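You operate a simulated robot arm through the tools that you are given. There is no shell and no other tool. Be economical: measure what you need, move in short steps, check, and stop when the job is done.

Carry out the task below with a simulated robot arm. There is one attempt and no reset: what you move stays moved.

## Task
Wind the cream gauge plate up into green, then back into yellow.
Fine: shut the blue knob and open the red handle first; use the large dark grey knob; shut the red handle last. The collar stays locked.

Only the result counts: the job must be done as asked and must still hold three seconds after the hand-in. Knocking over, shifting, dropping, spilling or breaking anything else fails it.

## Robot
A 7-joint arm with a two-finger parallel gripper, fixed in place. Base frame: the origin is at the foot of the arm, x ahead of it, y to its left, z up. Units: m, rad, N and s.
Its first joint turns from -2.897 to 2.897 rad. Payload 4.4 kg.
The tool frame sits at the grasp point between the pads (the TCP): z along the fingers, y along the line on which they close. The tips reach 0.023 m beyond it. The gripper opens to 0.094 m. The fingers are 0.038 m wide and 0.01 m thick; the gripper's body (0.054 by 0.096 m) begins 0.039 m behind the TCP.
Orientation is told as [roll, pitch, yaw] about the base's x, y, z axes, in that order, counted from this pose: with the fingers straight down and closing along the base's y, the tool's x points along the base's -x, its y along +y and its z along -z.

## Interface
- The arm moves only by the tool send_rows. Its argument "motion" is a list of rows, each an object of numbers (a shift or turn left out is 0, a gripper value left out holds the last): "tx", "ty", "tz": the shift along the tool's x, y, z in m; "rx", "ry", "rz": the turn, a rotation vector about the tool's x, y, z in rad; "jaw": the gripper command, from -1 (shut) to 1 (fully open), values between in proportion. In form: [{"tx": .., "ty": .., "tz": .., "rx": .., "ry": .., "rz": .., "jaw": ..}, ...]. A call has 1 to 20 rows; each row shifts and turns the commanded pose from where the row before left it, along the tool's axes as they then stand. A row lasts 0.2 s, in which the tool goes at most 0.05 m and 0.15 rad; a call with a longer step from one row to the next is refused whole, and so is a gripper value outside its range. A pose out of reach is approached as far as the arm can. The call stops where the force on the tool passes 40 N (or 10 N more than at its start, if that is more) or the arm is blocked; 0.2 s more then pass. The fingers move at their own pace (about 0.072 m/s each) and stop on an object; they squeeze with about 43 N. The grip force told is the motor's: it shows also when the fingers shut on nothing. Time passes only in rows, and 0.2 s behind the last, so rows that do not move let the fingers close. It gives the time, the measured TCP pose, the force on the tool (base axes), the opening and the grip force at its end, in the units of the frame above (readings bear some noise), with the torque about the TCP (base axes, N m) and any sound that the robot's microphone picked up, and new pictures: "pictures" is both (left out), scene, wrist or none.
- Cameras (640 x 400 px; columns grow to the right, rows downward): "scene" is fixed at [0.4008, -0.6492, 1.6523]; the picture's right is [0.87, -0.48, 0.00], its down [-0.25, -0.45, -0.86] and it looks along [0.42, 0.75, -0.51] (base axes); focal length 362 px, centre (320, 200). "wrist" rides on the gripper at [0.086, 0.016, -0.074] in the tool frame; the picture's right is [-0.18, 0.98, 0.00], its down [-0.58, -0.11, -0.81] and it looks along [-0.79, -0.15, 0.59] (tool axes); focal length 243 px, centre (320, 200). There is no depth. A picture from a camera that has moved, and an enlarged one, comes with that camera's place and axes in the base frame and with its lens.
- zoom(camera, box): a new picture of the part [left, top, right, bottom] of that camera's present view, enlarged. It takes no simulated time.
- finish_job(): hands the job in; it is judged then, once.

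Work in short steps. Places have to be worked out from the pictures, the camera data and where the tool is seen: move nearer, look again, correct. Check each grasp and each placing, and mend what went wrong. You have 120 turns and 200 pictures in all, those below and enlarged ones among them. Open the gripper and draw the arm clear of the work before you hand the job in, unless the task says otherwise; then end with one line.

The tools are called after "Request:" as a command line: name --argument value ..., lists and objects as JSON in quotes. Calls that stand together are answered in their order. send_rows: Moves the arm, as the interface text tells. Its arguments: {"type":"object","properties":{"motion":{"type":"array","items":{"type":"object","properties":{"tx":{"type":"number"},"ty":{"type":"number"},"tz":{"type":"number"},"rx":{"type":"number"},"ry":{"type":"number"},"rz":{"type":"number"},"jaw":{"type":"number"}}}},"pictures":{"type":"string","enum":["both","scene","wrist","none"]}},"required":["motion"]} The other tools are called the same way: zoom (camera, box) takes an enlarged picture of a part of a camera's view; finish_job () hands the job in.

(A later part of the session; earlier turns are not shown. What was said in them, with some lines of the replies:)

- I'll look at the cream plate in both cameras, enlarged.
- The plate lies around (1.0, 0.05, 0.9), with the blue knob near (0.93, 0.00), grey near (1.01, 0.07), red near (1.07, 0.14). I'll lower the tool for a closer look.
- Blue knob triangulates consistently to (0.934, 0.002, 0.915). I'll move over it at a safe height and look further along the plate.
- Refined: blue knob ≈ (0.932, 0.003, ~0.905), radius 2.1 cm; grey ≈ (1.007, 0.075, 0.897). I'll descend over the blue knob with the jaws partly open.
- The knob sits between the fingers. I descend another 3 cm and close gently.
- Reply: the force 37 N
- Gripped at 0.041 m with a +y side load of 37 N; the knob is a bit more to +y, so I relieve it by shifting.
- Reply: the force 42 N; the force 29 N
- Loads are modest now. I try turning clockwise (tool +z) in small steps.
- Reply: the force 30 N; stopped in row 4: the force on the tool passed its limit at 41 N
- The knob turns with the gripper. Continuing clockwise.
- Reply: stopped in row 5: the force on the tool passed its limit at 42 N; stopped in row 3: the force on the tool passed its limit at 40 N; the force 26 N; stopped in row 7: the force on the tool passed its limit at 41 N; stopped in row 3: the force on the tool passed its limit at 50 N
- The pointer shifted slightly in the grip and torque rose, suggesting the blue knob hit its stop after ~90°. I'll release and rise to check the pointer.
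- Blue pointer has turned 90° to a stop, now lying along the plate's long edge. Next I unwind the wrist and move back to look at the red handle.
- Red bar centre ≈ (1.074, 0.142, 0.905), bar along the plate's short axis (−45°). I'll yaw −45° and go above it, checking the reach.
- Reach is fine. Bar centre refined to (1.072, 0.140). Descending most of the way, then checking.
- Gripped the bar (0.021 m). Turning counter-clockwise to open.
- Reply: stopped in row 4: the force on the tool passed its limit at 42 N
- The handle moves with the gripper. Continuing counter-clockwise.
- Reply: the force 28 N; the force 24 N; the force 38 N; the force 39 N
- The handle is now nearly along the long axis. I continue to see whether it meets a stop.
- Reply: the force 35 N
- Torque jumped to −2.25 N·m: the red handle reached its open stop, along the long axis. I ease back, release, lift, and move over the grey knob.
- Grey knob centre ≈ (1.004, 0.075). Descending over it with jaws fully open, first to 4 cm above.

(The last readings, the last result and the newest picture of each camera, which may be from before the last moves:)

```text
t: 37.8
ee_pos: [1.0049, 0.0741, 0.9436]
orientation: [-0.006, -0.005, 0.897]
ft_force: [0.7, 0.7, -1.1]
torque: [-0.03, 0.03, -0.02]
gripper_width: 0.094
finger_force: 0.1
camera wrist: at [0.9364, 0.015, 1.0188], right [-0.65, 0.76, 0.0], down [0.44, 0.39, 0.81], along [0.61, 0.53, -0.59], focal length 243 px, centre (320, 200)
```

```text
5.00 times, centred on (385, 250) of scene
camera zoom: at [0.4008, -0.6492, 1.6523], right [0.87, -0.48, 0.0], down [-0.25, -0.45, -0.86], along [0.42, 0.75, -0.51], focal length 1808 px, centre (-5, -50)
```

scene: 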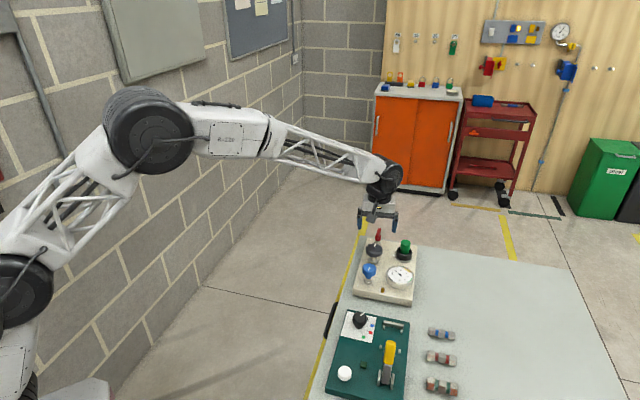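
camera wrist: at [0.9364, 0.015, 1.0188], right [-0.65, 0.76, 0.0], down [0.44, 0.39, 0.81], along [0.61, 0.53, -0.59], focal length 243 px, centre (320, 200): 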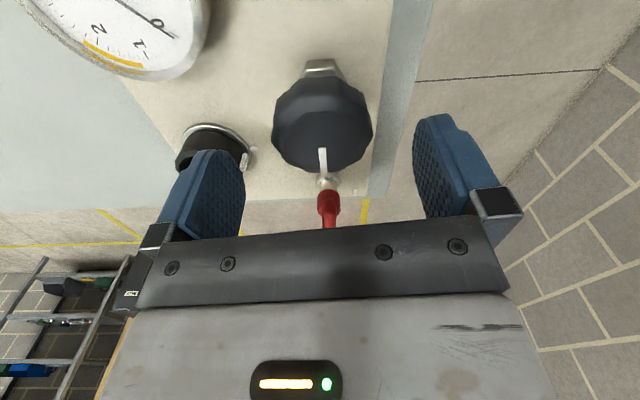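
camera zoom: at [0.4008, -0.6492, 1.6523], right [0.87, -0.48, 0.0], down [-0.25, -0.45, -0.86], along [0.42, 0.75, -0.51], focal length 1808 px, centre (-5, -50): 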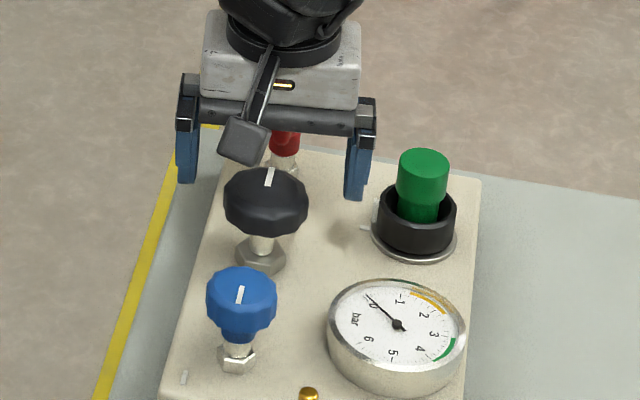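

Request:
send_rows --motion '[{"tz": 0.02}, {"tz": 0.02}, {"jaw": -1}, {}, {}]' --pictures "wrist"

Request:
zoom --camera "scene" --box '[340, 210, 430, 290]'

```text
t: 39.0
ee_pos: [1.0046, 0.0762, 0.9049]
orientation: [-0.005, -0.006, 0.898]
ft_force: [-27.5, 21.3, 9.2]
torque: [-0.02, 0.39, -0.13]
gripper_width: 0.0527
finger_force: 45.7
camera wrist: at [0.9367, 0.0169, 0.9793], right [-0.65, 0.76, 0.0], down [0.44, 0.39, 0.81], along [0.61, 0.53, -0.59], focal length 243 px, centre (320, 200)
```

wrist: 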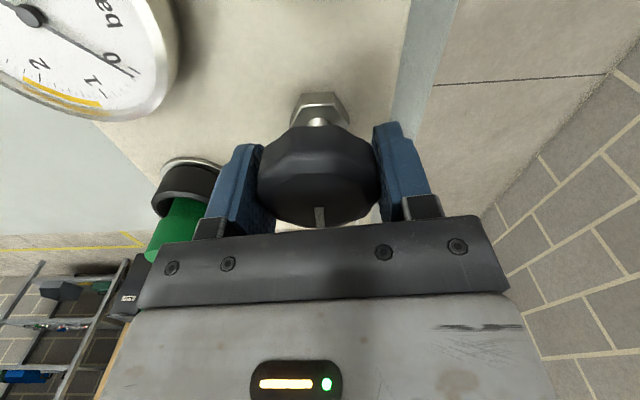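

```text
5.00 times, centred on (385, 250) of scene
camera zoom: at [0.4008, -0.6492, 1.6523], right [0.87, -0.48, 0.0], down [-0.25, -0.45, -0.86], along [0.42, 0.75, -0.51], focal length 1808 px, centre (-5, -50)
```

zoom: 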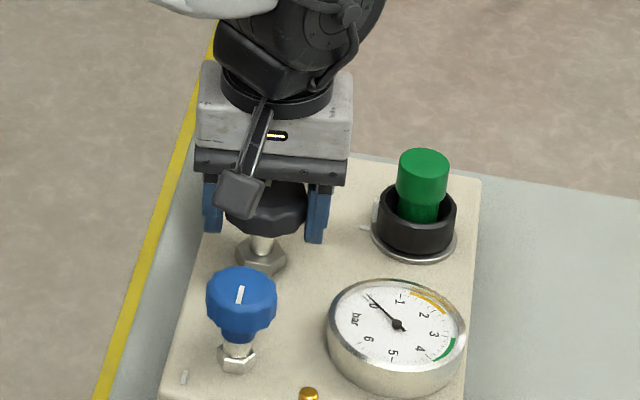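

Gripped grey (0.053 m). Relieve the side load and start turning clockwise, watching the gauge.

Request:
send_rows --motion '[{"ty": 0.0017}, {"rz": 0.05}, {"rz": 0.05}, {"rz": 0.05}]' --pictures "none"

Request:
zoom --camera "scene" --box '[340, 210, 430, 290]'

```text
t: 40.0
ee_pos: [1.0033, 0.0746, 0.9047]
orientation: [-0.006, -0.005, 0.747]
ft_force: [22.3, 28.8, -2.8]
torque: [0.08, -0.14, -0.01]
gripper_width: 0.0532
finger_force: 44.6
```

```text
5.00 times, centred on (385, 250) of scene
camera zoom: at [0.4008, -0.6492, 1.6523], right [0.87, -0.48, 0.0], down [-0.25, -0.45, -0.86], along [0.42, 0.75, -0.51], focal length 1808 px, centre (-5, -50)
```

zoom: 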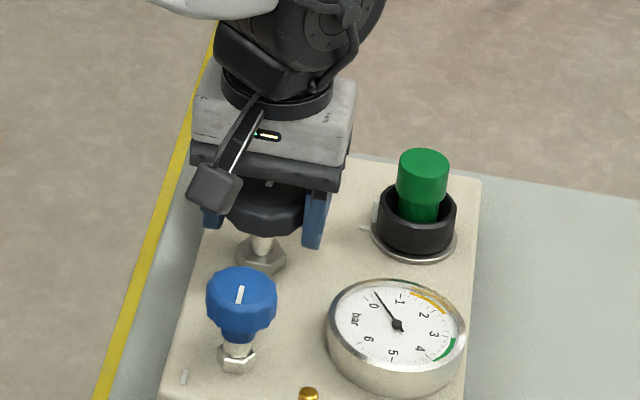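

Needle rises with clockwise turning. Continue in steps with load relief.

Request:
send_rows --motion '[{"tx": -0.0016, "ty": 0.0003}, {"rz": 0.06}, {"rz": 0.06}, {"rz": 0.06}, {"rz": 0.06}]' --pictures "none"

Request:
zoom --camera "scene" --box '[340, 210, 430, 290]'

```text
t: 41.2
ee_pos: [1.0039, 0.0746, 0.9044]
orientation: [-0.003, -0.007, 0.504]
ft_force: [10.6, -22.1, 7.1]
torque: [-0.81, 0.41, 0.15]
gripper_width: 0.0532
finger_force: 45.3
```

```text
5.00 times, centred on (385, 250) of scene
camera zoom: at [0.4008, -0.6492, 1.6523], right [0.87, -0.48, 0.0], down [-0.25, -0.45, -0.86], along [0.42, 0.75, -0.51], focal length 1808 px, centre (-5, -50)
```

zoom: 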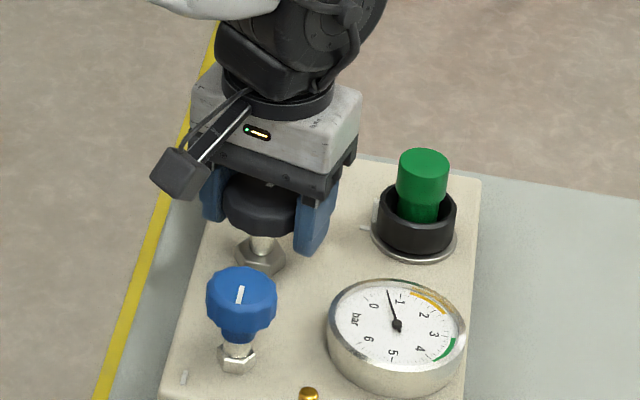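

Request:
send_rows --motion '[{"ty": -0.0011}, {"rz": 0.06}, {"rz": 0.06}, {"rz": 0.06}, {"rz": 0.06}, {"rz": 0.06}]' --pictures "none"

Request:
zoom --camera "scene" --box '[340, 210, 430, 290]'

```text
t: 42.3
ee_pos: [1.005, 0.0738, 0.904]
orientation: [-0.001, -0.008, 0.315]
ft_force: [-0.9, -9.9, -0.8]
torque: [-0.69, 0.29, 0.0]
gripper_width: 0.0528
finger_force: 45.2
stopped in row 5: the force on the tool passed its limit at 41 N (the readings are from after the stop); the commanded pose is now the measured one
```

```text
5.00 times, centred on (385, 250) of scene
camera zoom: at [0.4008, -0.6492, 1.6523], right [0.87, -0.48, 0.0], down [-0.25, -0.45, -0.86], along [0.42, 0.75, -0.51], focal length 1808 px, centre (-5, -50)
```

zoom: 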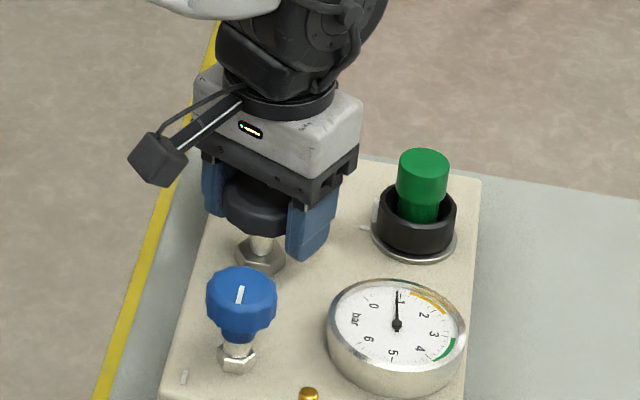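

Request:
send_rows --motion '[{"ty": -0.0008}, {"rz": 0.06}, {"rz": 0.06}, {"rz": 0.06}, {"rz": 0.06}, {"rz": 0.06}]' --pictures "none"

```text
t: 43.7
ee_pos: [1.0043, 0.0726, 0.9034]
orientation: [0.0, -0.006, 0.012]
ft_force: [-14.2, -9.2, 2.1]
torque: [-0.19, -0.83, 0.07]
gripper_width: 0.053
finger_force: 44.3
```

Request:
send_rows --motion '[{"tx": 0.001, "ty": -0.0006}, {"rz": 0.06}, {"rz": 0.06}, {"rz": 0.06}, {"rz": 0.06}, {"rz": 0.06}]' --pictures "none"

Request:
zoom --camera "scene" --box '[340, 210, 430, 290]'

```text
t: 45.1
ee_pos: [1.0049, 0.0728, 0.9037]
orientation: [0.004, -0.007, -0.288]
ft_force: [30.9, -2.6, -4.3]
torque: [-0.26, -0.66, 0.04]
gripper_width: 0.0533
finger_force: 45.1
```

```text
5.00 times, centred on (385, 250) of scene
camera zoom: at [0.4008, -0.6492, 1.6523], right [0.87, -0.48, 0.0], down [-0.25, -0.45, -0.86], along [0.42, 0.75, -0.51], focal length 1808 px, centre (-5, -50)
```

zoom: 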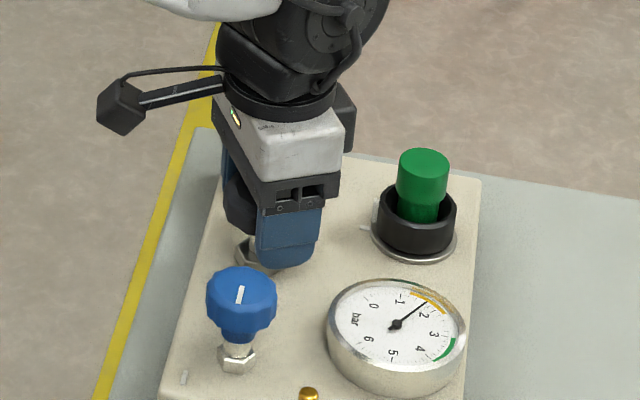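

Request:
send_rows --motion '[{"tx": -0.0013, "ty": 0.0003}, {"rz": 0.06}, {"rz": 0.06}, {"rz": 0.06}, {"rz": 0.06}, {"rz": 0.06}]' --pictures "none"

```text
t: 46.0
ee_pos: [1.0048, 0.0728, 0.9049]
orientation: [0.002, -0.006, -0.432]
ft_force: [-9.3, -6.4, 3.5]
torque: [-0.46, 0.56, 0.03]
gripper_width: 0.0533
finger_force: 45.3
stopped in row 4: the force on the tool passed its limit at 43 N (the readings are from after the stop); the commanded pose is now the measured one
```

Request:
send_rows --motion '[{"tx": 0.0003, "ty": -0.0006}, {"rz": 0.06}, {"rz": 0.06}, {"rz": 0.06}, {"rz": 0.06}]' --pictures "none"

```text
t: 47.2
ee_pos: [1.0038, 0.0721, 0.9046]
orientation: [0.003, -0.006, -0.672]
ft_force: [-4.2, -6.4, 6.7]
torque: [-0.6, -0.51, 0.09]
gripper_width: 0.0529
finger_force: 45.2
```

Request:
send_rows --motion '[{"ty": -0.0004}, {"rz": 0.06}, {"rz": 0.06}, {"rz": 0.06}, {"rz": 0.06}, {"rz": 0.06}]' --pictures "none"

Request:
zoom --camera "scene" --box '[340, 210, 430, 290]'

```text
t: 48.6
ee_pos: [1.003, 0.0718, 0.9036]
orientation: [0.006, -0.003, -0.975]
ft_force: [-5.9, -12.8, 12.7]
torque: [-0.51, 0.27, 0.04]
gripper_width: 0.0529
finger_force: 45.0
```

```text
5.00 times, centred on (385, 250) of scene
camera zoom: at [0.4008, -0.6492, 1.6523], right [0.87, -0.48, 0.0], down [-0.25, -0.45, -0.86], along [0.42, 0.75, -0.51], focal length 1808 px, centre (-5, -50)
```

zoom: 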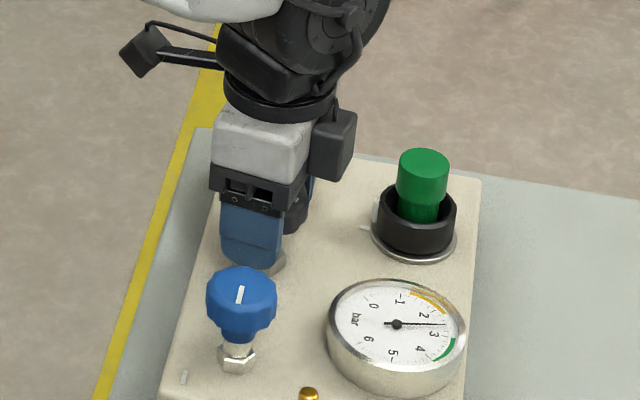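

Request:
send_rows --motion '[{"tx": -0.0003, "ty": -0.0005, "tz": -0.0005}, {"rz": 0.06}, {"rz": 0.06}, {"rz": 0.06}, {"rz": 0.06}, {"rz": 0.06}]' --pictures "none"

Request:
zoom --camera "scene" --box '[375, 250, 415, 300]'

```text
t: 50.0
ee_pos: [1.0024, 0.0718, 0.9041]
orientation: [0.003, -0.002, -1.272]
ft_force: [-22.2, -16.6, 2.4]
torque: [-0.95, -0.19, 0.1]
gripper_width: 0.0531
finger_force: 45.3
```

```text
8.00 times, centred on (395, 275) of scene
camera zoom: at [0.4008, -0.6492, 1.6523], right [0.87, -0.48, 0.0], down [-0.25, -0.45, -0.86], along [0.42, 0.75, -0.51], focal length 2893 px, centre (-280, -400)
```

zoom: 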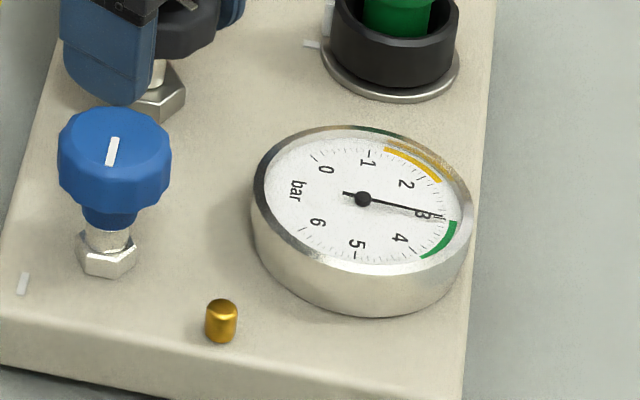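

Just below green (~3.05). About 0.3 rad more.

Request:
send_rows --motion '[{"tx": -0.0006, "ty": -0.0011}, {"rz": 0.06}, {"rz": 0.06}, {"rz": 0.06}, {"rz": 0.06}, {"rz": 0.05}]' --pictures "none"

Request:
zoom --camera "scene" --box '[375, 250, 415, 300]'

```text
t: 51.4
ee_pos: [1.0014, 0.0711, 0.9044]
orientation: [0.005, 0.0, -1.562]
ft_force: [-34.2, 9.6, -0.4]
torque: [-0.2, 0.49, 0.09]
gripper_width: 0.0528
finger_force: 45.0
```

```text
8.00 times, centred on (395, 275) of scene
camera zoom: at [0.4008, -0.6492, 1.6523], right [0.87, -0.48, 0.0], down [-0.25, -0.45, -0.86], along [0.42, 0.75, -0.51], focal length 2893 px, centre (-280, -400)
```

zoom: 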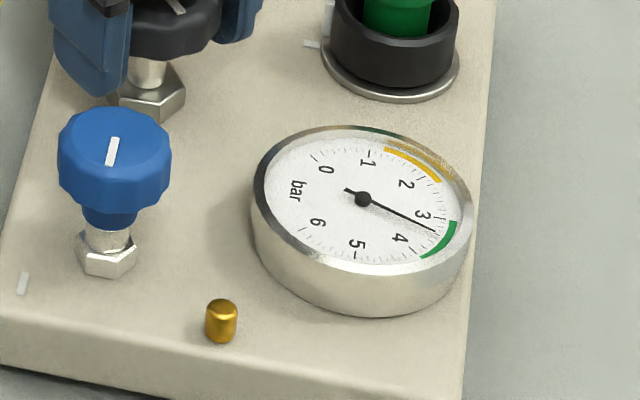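

Needle is in green (~3.45). A tiny bit more, and dwell to confirm.

Request:
send_rows --motion '[{"ty": -0.0014, "tx": 0.0003}, {"rz": 0.05}, {}, {}, {}, {}, {}]' --pictures "none"

Request:
zoom --camera "scene" --box '[375, 250, 415, 300]'

```text
t: 52.9
ee_pos: [1.0018, 0.0704, 0.9033]
orientation: [0.007, 0.001, -1.612]
ft_force: [18.6, 2.9, -10.5]
torque: [0.03, -0.38, 0.01]
gripper_width: 0.053
finger_force: 45.6
stopped in row 7: the force on the tool passed its limit at 46 N (the readings are from after the stop); the commanded pose is now the measured one
```

```text
8.00 times, centred on (395, 275) of scene
camera zoom: at [0.4008, -0.6492, 1.6523], right [0.87, -0.48, 0.0], down [-0.25, -0.45, -0.86], along [0.42, 0.75, -0.51], focal length 2893 px, centre (-280, -400)
```

zoom: 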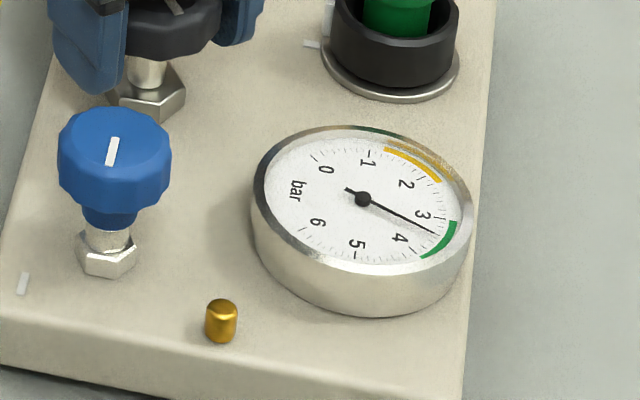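

Held in green. Now wind back counter-clockwise toward yellow.

Request:
send_rows --motion '[{"rz": -0.06}, {"rz": -0.06}, {"rz": -0.06}, {"rz": -0.06}, {"rz": -0.06}]' --pictures "none"

Request:
zoom --camera "scene" --box '[375, 250, 415, 300]'

```text
t: 53.7
ee_pos: [1.0027, 0.0705, 0.9038]
orientation: [0.01, -0.001, -1.448]
ft_force: [17.0, 0.4, -9.3]
torque: [-0.1, -0.41, -0.03]
gripper_width: 0.0531
finger_force: 44.6
stopped in row 3: the force on the tool passed its limit at 42 N (the readings are from after the stop); the commanded pose is now the measured one
```

```text
8.00 times, centred on (395, 275) of scene
camera zoom: at [0.4008, -0.6492, 1.6523], right [0.87, -0.48, 0.0], down [-0.25, -0.45, -0.86], along [0.42, 0.75, -0.51], focal length 2893 px, centre (-280, -400)
```

zoom: 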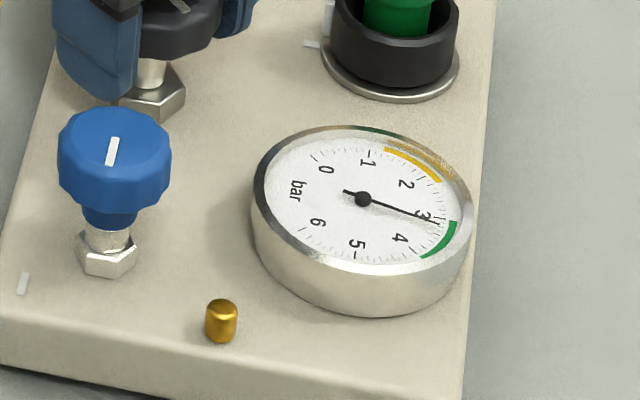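

Request:
send_rows --motion '[{"ty": 0.0009, "tz": 0.0004}, {"rz": -0.06}, {"rz": -0.06}, {"rz": -0.06}, {"rz": -0.06}, {"rz": -0.06}]' --pictures "none"

```text
t: 55.1
ee_pos: [1.0021, 0.072, 0.9047]
orientation: [0.008, -0.004, -1.145]
ft_force: [-2.1, 11.3, 2.4]
torque: [0.7, 0.44, -0.03]
gripper_width: 0.0531
finger_force: 44.9
```

Request:
send_rows --motion '[{"tx": 0.0005, "ty": 0.0002}, {"rz": -0.06}, {"rz": -0.06}, {"rz": -0.06}, {"rz": -0.06}, {"rz": -0.06}]' --pictures "none"

Request:
zoom --camera "scene" --box '[375, 250, 415, 300]'

```text
t: 56.5
ee_pos: [1.0031, 0.0711, 0.9046]
orientation: [0.008, -0.005, -0.847]
ft_force: [27.2, 0.8, -3.5]
torque: [0.57, 0.57, -0.08]
gripper_width: 0.0532
finger_force: 45.4
```

```text
8.00 times, centred on (395, 275) of scene
camera zoom: at [0.4008, -0.6492, 1.6523], right [0.87, -0.48, 0.0], down [-0.25, -0.45, -0.86], along [0.42, 0.75, -0.51], focal length 2893 px, centre (-280, -400)
```

zoom: 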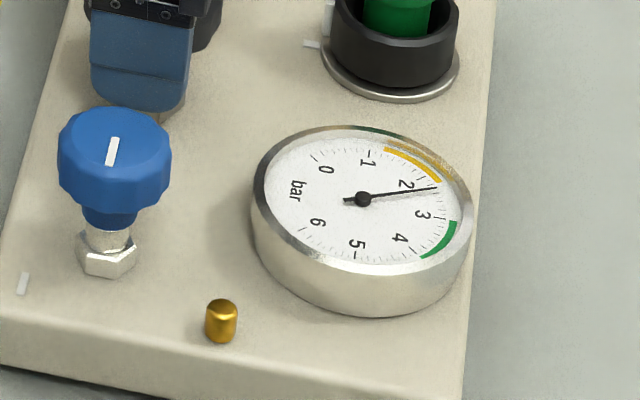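

Request:
send_rows --motion '[{"tx": -0.0007, "ty": 0.0008}, {"rz": -0.06}, {"rz": -0.06}, {"rz": -0.06}, {"rz": -0.06}, {"rz": -0.06}, {"rz": -0.05}]' --pictures "none"

Request:
zoom --camera "scene" --box '[375, 250, 415, 300]'

```text
t: 58.1
ee_pos: [1.0033, 0.0714, 0.9046]
orientation: [0.006, -0.008, -0.5]
ft_force: [21.3, 7.3, -8.4]
torque: [0.3, 0.61, -0.09]
gripper_width: 0.0532
finger_force: 44.7
```

```text
8.00 times, centred on (395, 275) of scene
camera zoom: at [0.4008, -0.6492, 1.6523], right [0.87, -0.48, 0.0], down [-0.25, -0.45, -0.86], along [0.42, 0.75, -0.51], focal length 2893 px, centre (-280, -400)
```

zoom: 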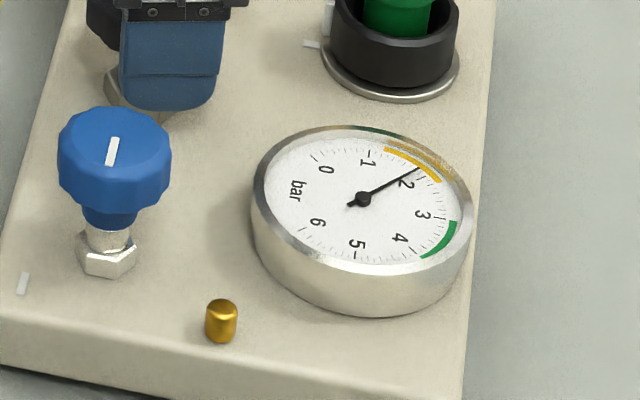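

In yellow, near its middle. A touch more, then release and check it holds.

Request:
send_rows --motion '[{"tx": -0.0008, "ty": 0.0004}, {"rz": -0.05}, {}, {"jaw": 0.9}, {}, {}]' --pictures "none"

Request:
zoom --camera "scene" --box '[375, 250, 415, 300]'

```text
t: 59.5
ee_pos: [1.0049, 0.0711, 0.9043]
orientation: [0.004, -0.007, -0.449]
ft_force: [0.0, 0.9, 0.8]
torque: [0.02, 0.02, -0.01]
gripper_width: 0.0892
finger_force: 0.1
```

```text
8.00 times, centred on (395, 275) of scene
camera zoom: at [0.4008, -0.6492, 1.6523], right [0.87, -0.48, 0.0], down [-0.25, -0.45, -0.86], along [0.42, 0.75, -0.51], focal length 2893 px, centre (-280, -400)
```

zoom: 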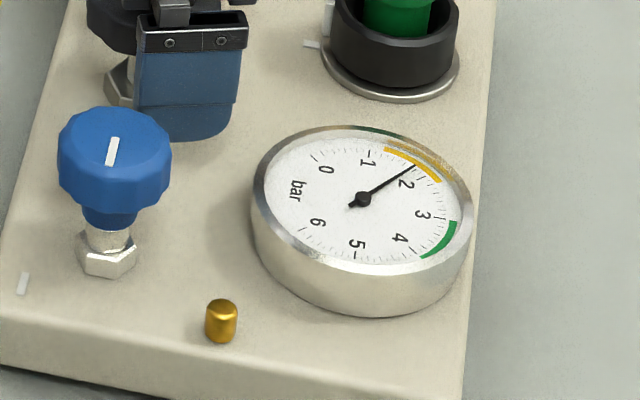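

Yellow, steady after release. Lift, re-yaw to +0.85 and move over the red handle.

Request:
send_rows --motion '[{"tz": -0.035}, {"tz": -0.035}, {"tz": -0.035, "jaw": 0.5}, {"rz": -0.144}, {"rz": -0.144}, {"rz": -0.144}, {"rz": -0.144}, {"rz": -0.144}, {"rz": -0.144}, {"rz": -0.144}, {"rz": -0.144}, {"rz": -0.147}, {"tx": -0.033, "ty": -0.0011}, {"tx": -0.033, "ty": -0.0011}, {"tx": -0.033, "ty": -0.0011}, {}]' --pictures "wrist"

Request:
zoom --camera "scene" --box '[340, 210, 430, 290]'

```text
t: 62.9
ee_pos: [1.0721, 0.1439, 1.0116]
orientation: [-0.004, -0.006, 0.848]
ft_force: [0.7, 0.2, 0.2]
torque: [-0.02, 0.01, 0.01]
gripper_width: 0.0704
finger_force: 0.1
camera wrist: at [1.0019, 0.0874, 1.087], right [-0.62, 0.79, 0.0], down [0.46, 0.36, 0.81], along [0.64, 0.5, -0.59], focal length 243 px, centre (320, 200)
```

wrist: 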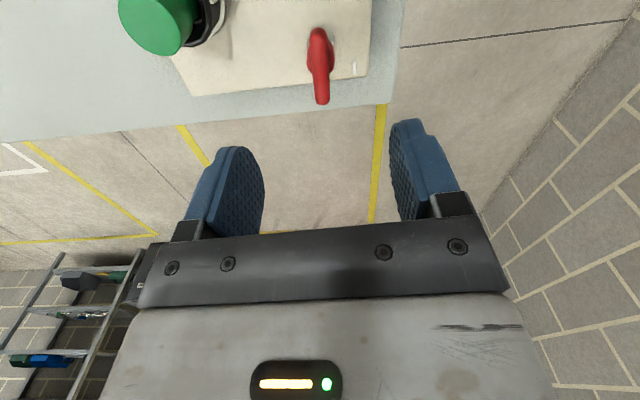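

```text
5.00 times, centred on (385, 250) of scene
camera zoom: at [0.4008, -0.6492, 1.6523], right [0.87, -0.48, 0.0], down [-0.25, -0.45, -0.86], along [0.42, 0.75, -0.51], focal length 1808 px, centre (-5, -50)
```

zoom: 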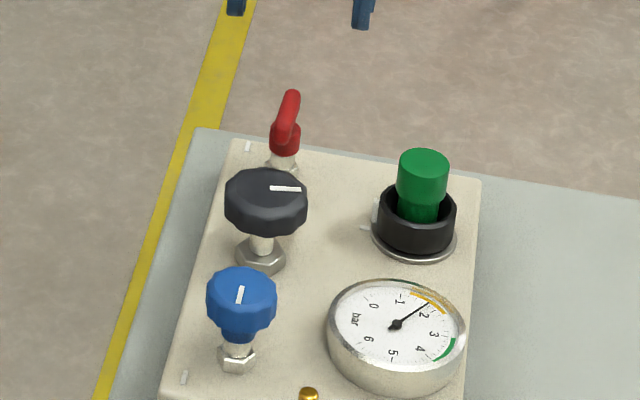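

Aligned. Descend onto the red handle and grip.

Request:
send_rows --motion '[{"tz": 0.035}, {"tz": 0.035}, {"tz": 0.026}, {"jaw": -1}, {}, {}, {}]' --pictures "wrist"

```text
t: 64.5
ee_pos: [1.0713, 0.1414, 0.9136]
orientation: [-0.005, -0.005, 0.85]
ft_force: [-23.3, 8.0, 3.4]
torque: [-0.02, 0.75, 0.0]
gripper_width: 0.0208
finger_force: 44.9
camera wrist: at [1.0011, 0.087, 0.9895], right [-0.62, 0.79, 0.0], down [0.46, 0.36, 0.81], along [0.64, 0.5, -0.59], focal length 243 px, centre (320, 200)
```

wrist: 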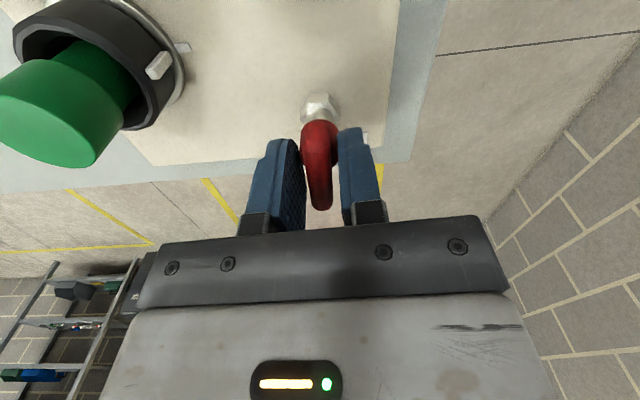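

Request:
send_rows --motion '[{"tx": 0.0004, "ty": 0.001}, {"rz": 0.06}, {"rz": 0.06}, {"rz": 0.06}, {"rz": 0.06}, {"rz": 0.06}]' --pictures "none"

```text
t: 65.9
ee_pos: [1.0711, 0.1424, 0.9142]
orientation: [-0.003, -0.009, 0.549]
ft_force: [-13.5, -25.5, 2.8]
torque: [-0.57, 0.41, 0.08]
gripper_width: 0.0206
finger_force: 44.8
```

Request:
send_rows --motion '[{"tx": 0.0009, "ty": -0.0006}, {"rz": 0.06}, {"rz": 0.06}, {"rz": 0.06}, {"rz": 0.06}, {"rz": 0.06}]' --pictures "none"

```text
t: 67.3
ee_pos: [1.0725, 0.1415, 0.9149]
orientation: [-0.002, -0.008, 0.251]
ft_force: [1.8, -8.2, -0.2]
torque: [-0.47, 0.24, 0.02]
gripper_width: 0.0207
finger_force: 44.8
stopped in row 6: the force on the tool passed its limit at 41 N (the readings are from after the stop); the commanded pose is now the measured one
```

Request:
send_rows --motion '[{"ty": -0.0006}, {"rz": 0.06}, {"rz": 0.06}, {"rz": 0.06}, {"rz": 0.06}, {"rz": 0.06}]' --pictures "none"

```text
t: 68.7
ee_pos: [1.0713, 0.1406, 0.9143]
orientation: [0.001, -0.009, -0.049]
ft_force: [-2.4, 0.2, 0.9]
torque: [0.01, 0.48, 0.06]
gripper_width: 0.0208
finger_force: 45.1
```

Request:
send_rows --motion '[{"rz": 0.06}, {"rz": 0.06}, {"rz": 0.06}, {"rz": 0.06}, {"rz": 0.06}, {"rz": 0.06}]' --pictures "wrist"

Request:
zoom --camera "scene" --box '[340, 210, 430, 290]'

```text
t: 70.1
ee_pos: [1.0725, 0.1416, 0.9139]
orientation: [0.003, -0.008, -0.411]
ft_force: [-6.4, -12.1, -6.3]
torque: [-0.52, -0.52, 0.07]
gripper_width: 0.0206
finger_force: 44.8
camera wrist: at [0.9977, 0.1894, 0.9895], right [0.56, 0.83, 0.0], down [0.48, -0.33, 0.81], along [0.67, -0.45, -0.59], focal length 243 px, centre (320, 200)
```

wrist: 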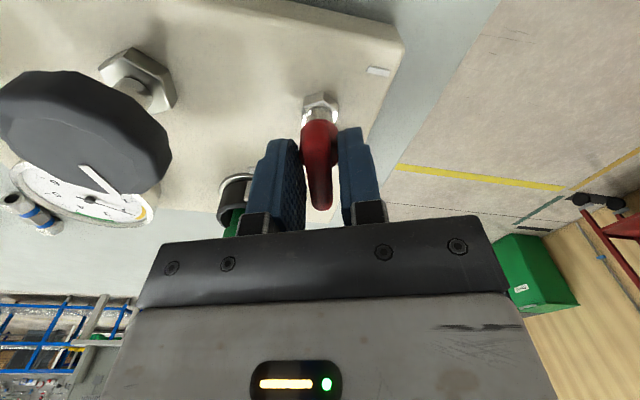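

```text
5.00 times, centred on (385, 250) of scene
camera zoom: at [0.4008, -0.6492, 1.6523], right [0.87, -0.48, 0.0], down [-0.25, -0.45, -0.86], along [0.42, 0.75, -0.51], focal length 1808 px, centre (-5, -50)
```

zoom: 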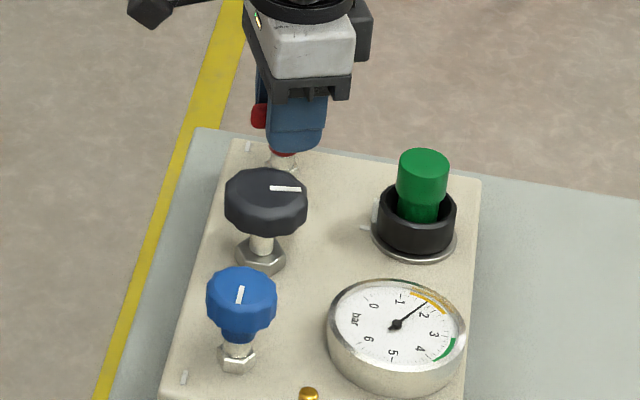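

Request:
send_rows --motion '[{"ty": -0.0004}, {"rz": 0.06}, {"rz": 0.06}, {"rz": 0.06}, {"rz": 0.06}, {"rz": 0.06}]' --pictures "none"

```text
t: 71.3
ee_pos: [1.0705, 0.1406, 0.9141]
orientation: [0.004, -0.005, -0.64]
ft_force: [-6.7, -4.4, 4.1]
torque: [-0.38, 0.16, 0.04]
gripper_width: 0.0204
finger_force: 44.9
stopped in row 6: the force on the tool passed its limit at 41 N (the readings are from after the stop); the commanded pose is now the measured one
```

Request:
send_rows --motion '[{"ty": -0.0005}, {"rz": 0.05}, {"rz": 0.05}, {"rz": 0.05}, {"rz": 0.05}]' --pictures "none"

```text
t: 72.5
ee_pos: [1.0697, 0.1402, 0.9145]
orientation: [0.005, -0.005, -0.843]
ft_force: [-0.6, -1.3, 3.8]
torque: [-0.11, -0.08, 0.29]
gripper_width: 0.0209
finger_force: 45.0
```

Request:
send_rows --motion '[{"rz": 0.05}, {"rz": 0.05}, {"rz": 0.05}]' --pictures "none"

Request:
zoom --camera "scene" --box '[340, 210, 430, 290]'

```text
t: 73.3
ee_pos: [1.0705, 0.1398, 0.9139]
orientation: [0.007, -0.004, -0.992]
ft_force: [-1.2, -1.5, 5.1]
torque: [-0.32, 0.11, 0.68]
gripper_width: 0.0209
finger_force: 45.7
```

```text
5.00 times, centred on (385, 250) of scene
camera zoom: at [0.4008, -0.6492, 1.6523], right [0.87, -0.48, 0.0], down [-0.25, -0.45, -0.86], along [0.42, 0.75, -0.51], focal length 1808 px, centre (-5, -50)
```

zoom: 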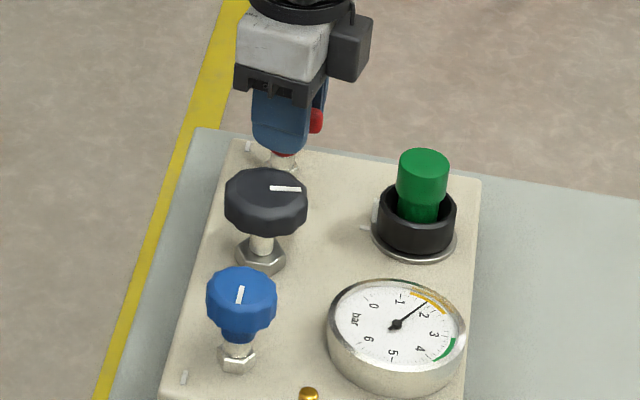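

Torque rises against the shut stop. Release right here, lift clear and inspect.

Request:
send_rows --motion '[{"jaw": 0.4}, {}, {"tz": -0.04}, {"tz": -0.04}, {"tz": -0.04}, {"tx": 0.03, "tz": -0.02}, {"tz": -0.03}, {}]' --pictures "wrist"

Request:
zoom --camera "scene" --box '[340, 210, 430, 290]'

Request:
zoom --camera "scene" --box '[375, 250, 415, 300]'

```text
t: 75.2
ee_pos: [1.0539, 0.1668, 1.0828]
orientation: [0.006, -0.003, -0.99]
ft_force: [-0.2, -0.6, -0.1]
torque: [0.01, 0.03, -0.03]
gripper_width: 0.0659
finger_force: 0.2
camera wrist: at [1.0188, 0.247, 1.1599], right [0.92, 0.39, 0.01], down [0.22, -0.55, 0.81], along [0.31, -0.74, -0.59], focal length 243 px, centre (320, 200)
```

wrist: 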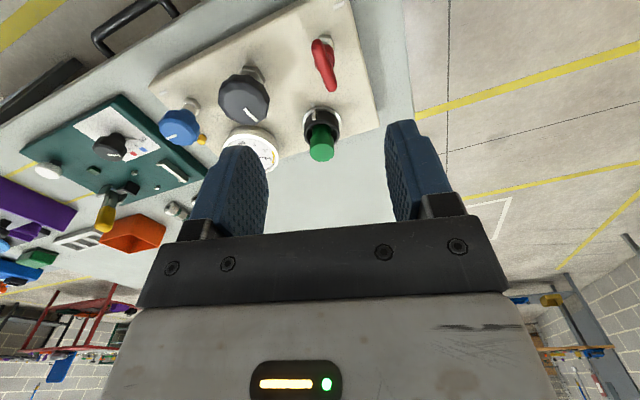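

```text
5.00 times, centred on (385, 250) of scene
camera zoom: at [0.4008, -0.6492, 1.6523], right [0.87, -0.48, 0.0], down [-0.25, -0.45, -0.86], along [0.42, 0.75, -0.51], focal length 1808 px, centre (-5, -50)
```

zoom: 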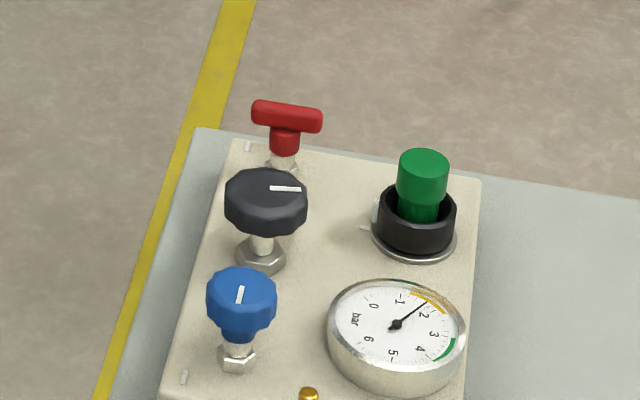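

```text
8.00 times, centred on (395, 275) of scene
camera zoom: at [0.4008, -0.6492, 1.6523], right [0.87, -0.48, 0.0], down [-0.25, -0.45, -0.86], along [0.42, 0.75, -0.51], focal length 2893 px, centre (-280, -400)
```

zoom: 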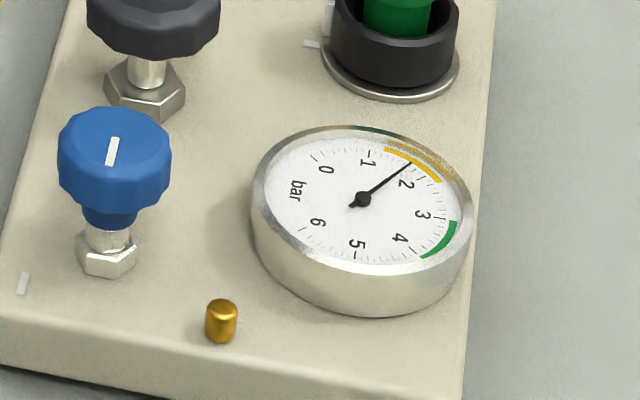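

Red is back in its shut position and the needle is in yellow. I'll draw the arm clear while waiting a few seconds to check for drift.

Request:
send_rows --motion '[{"tz": -0.05, "jaw": 1}, {"tz": -0.05}, {"tx": 0.03}, {"tx": 0.03}, {}, {}, {}, {}, {}, {}, {}, {}, {}, {}, {}, {}, {}, {}, {}, {}]' --pictures "scene"

Request:
zoom --camera "scene" --box '[375, 250, 415, 300]'

```text
t: 79.3
ee_pos: [1.0198, 0.2143, 1.182]
orientation: [0.005, -0.002, -0.989]
ft_force: [0.1, -0.6, 0.1]
torque: [0.02, -0.01, 0.0]
gripper_width: 0.0941
finger_force: 0.1
```

scene: 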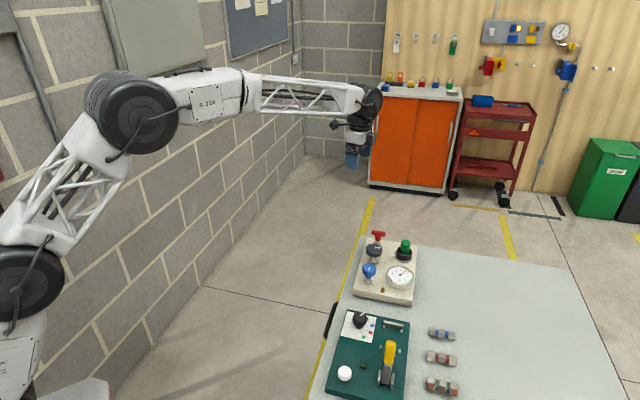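

```text
8.00 times, centred on (395, 275) of scene
camera zoom: at [0.4008, -0.6492, 1.6523], right [0.87, -0.48, 0.0], down [-0.25, -0.45, -0.86], along [0.42, 0.75, -0.51], focal length 2893 px, centre (-280, -400)
```

zoom: 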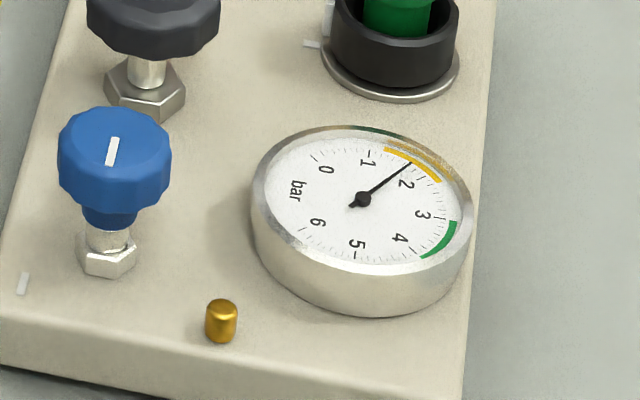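

The needle is steady in yellow with red and blue shut, the collar untouched and the arm clear, so I'm handing in.

Request:
finish_job

```text
The job is handed in.
```

The job is handed in: I wound the gauge up to about 3.5 bar (green) and back to about 1.75 bar (yellow), where it held steady for four seconds; blue was shut first, red opened then shut last, and the collar was left locked.
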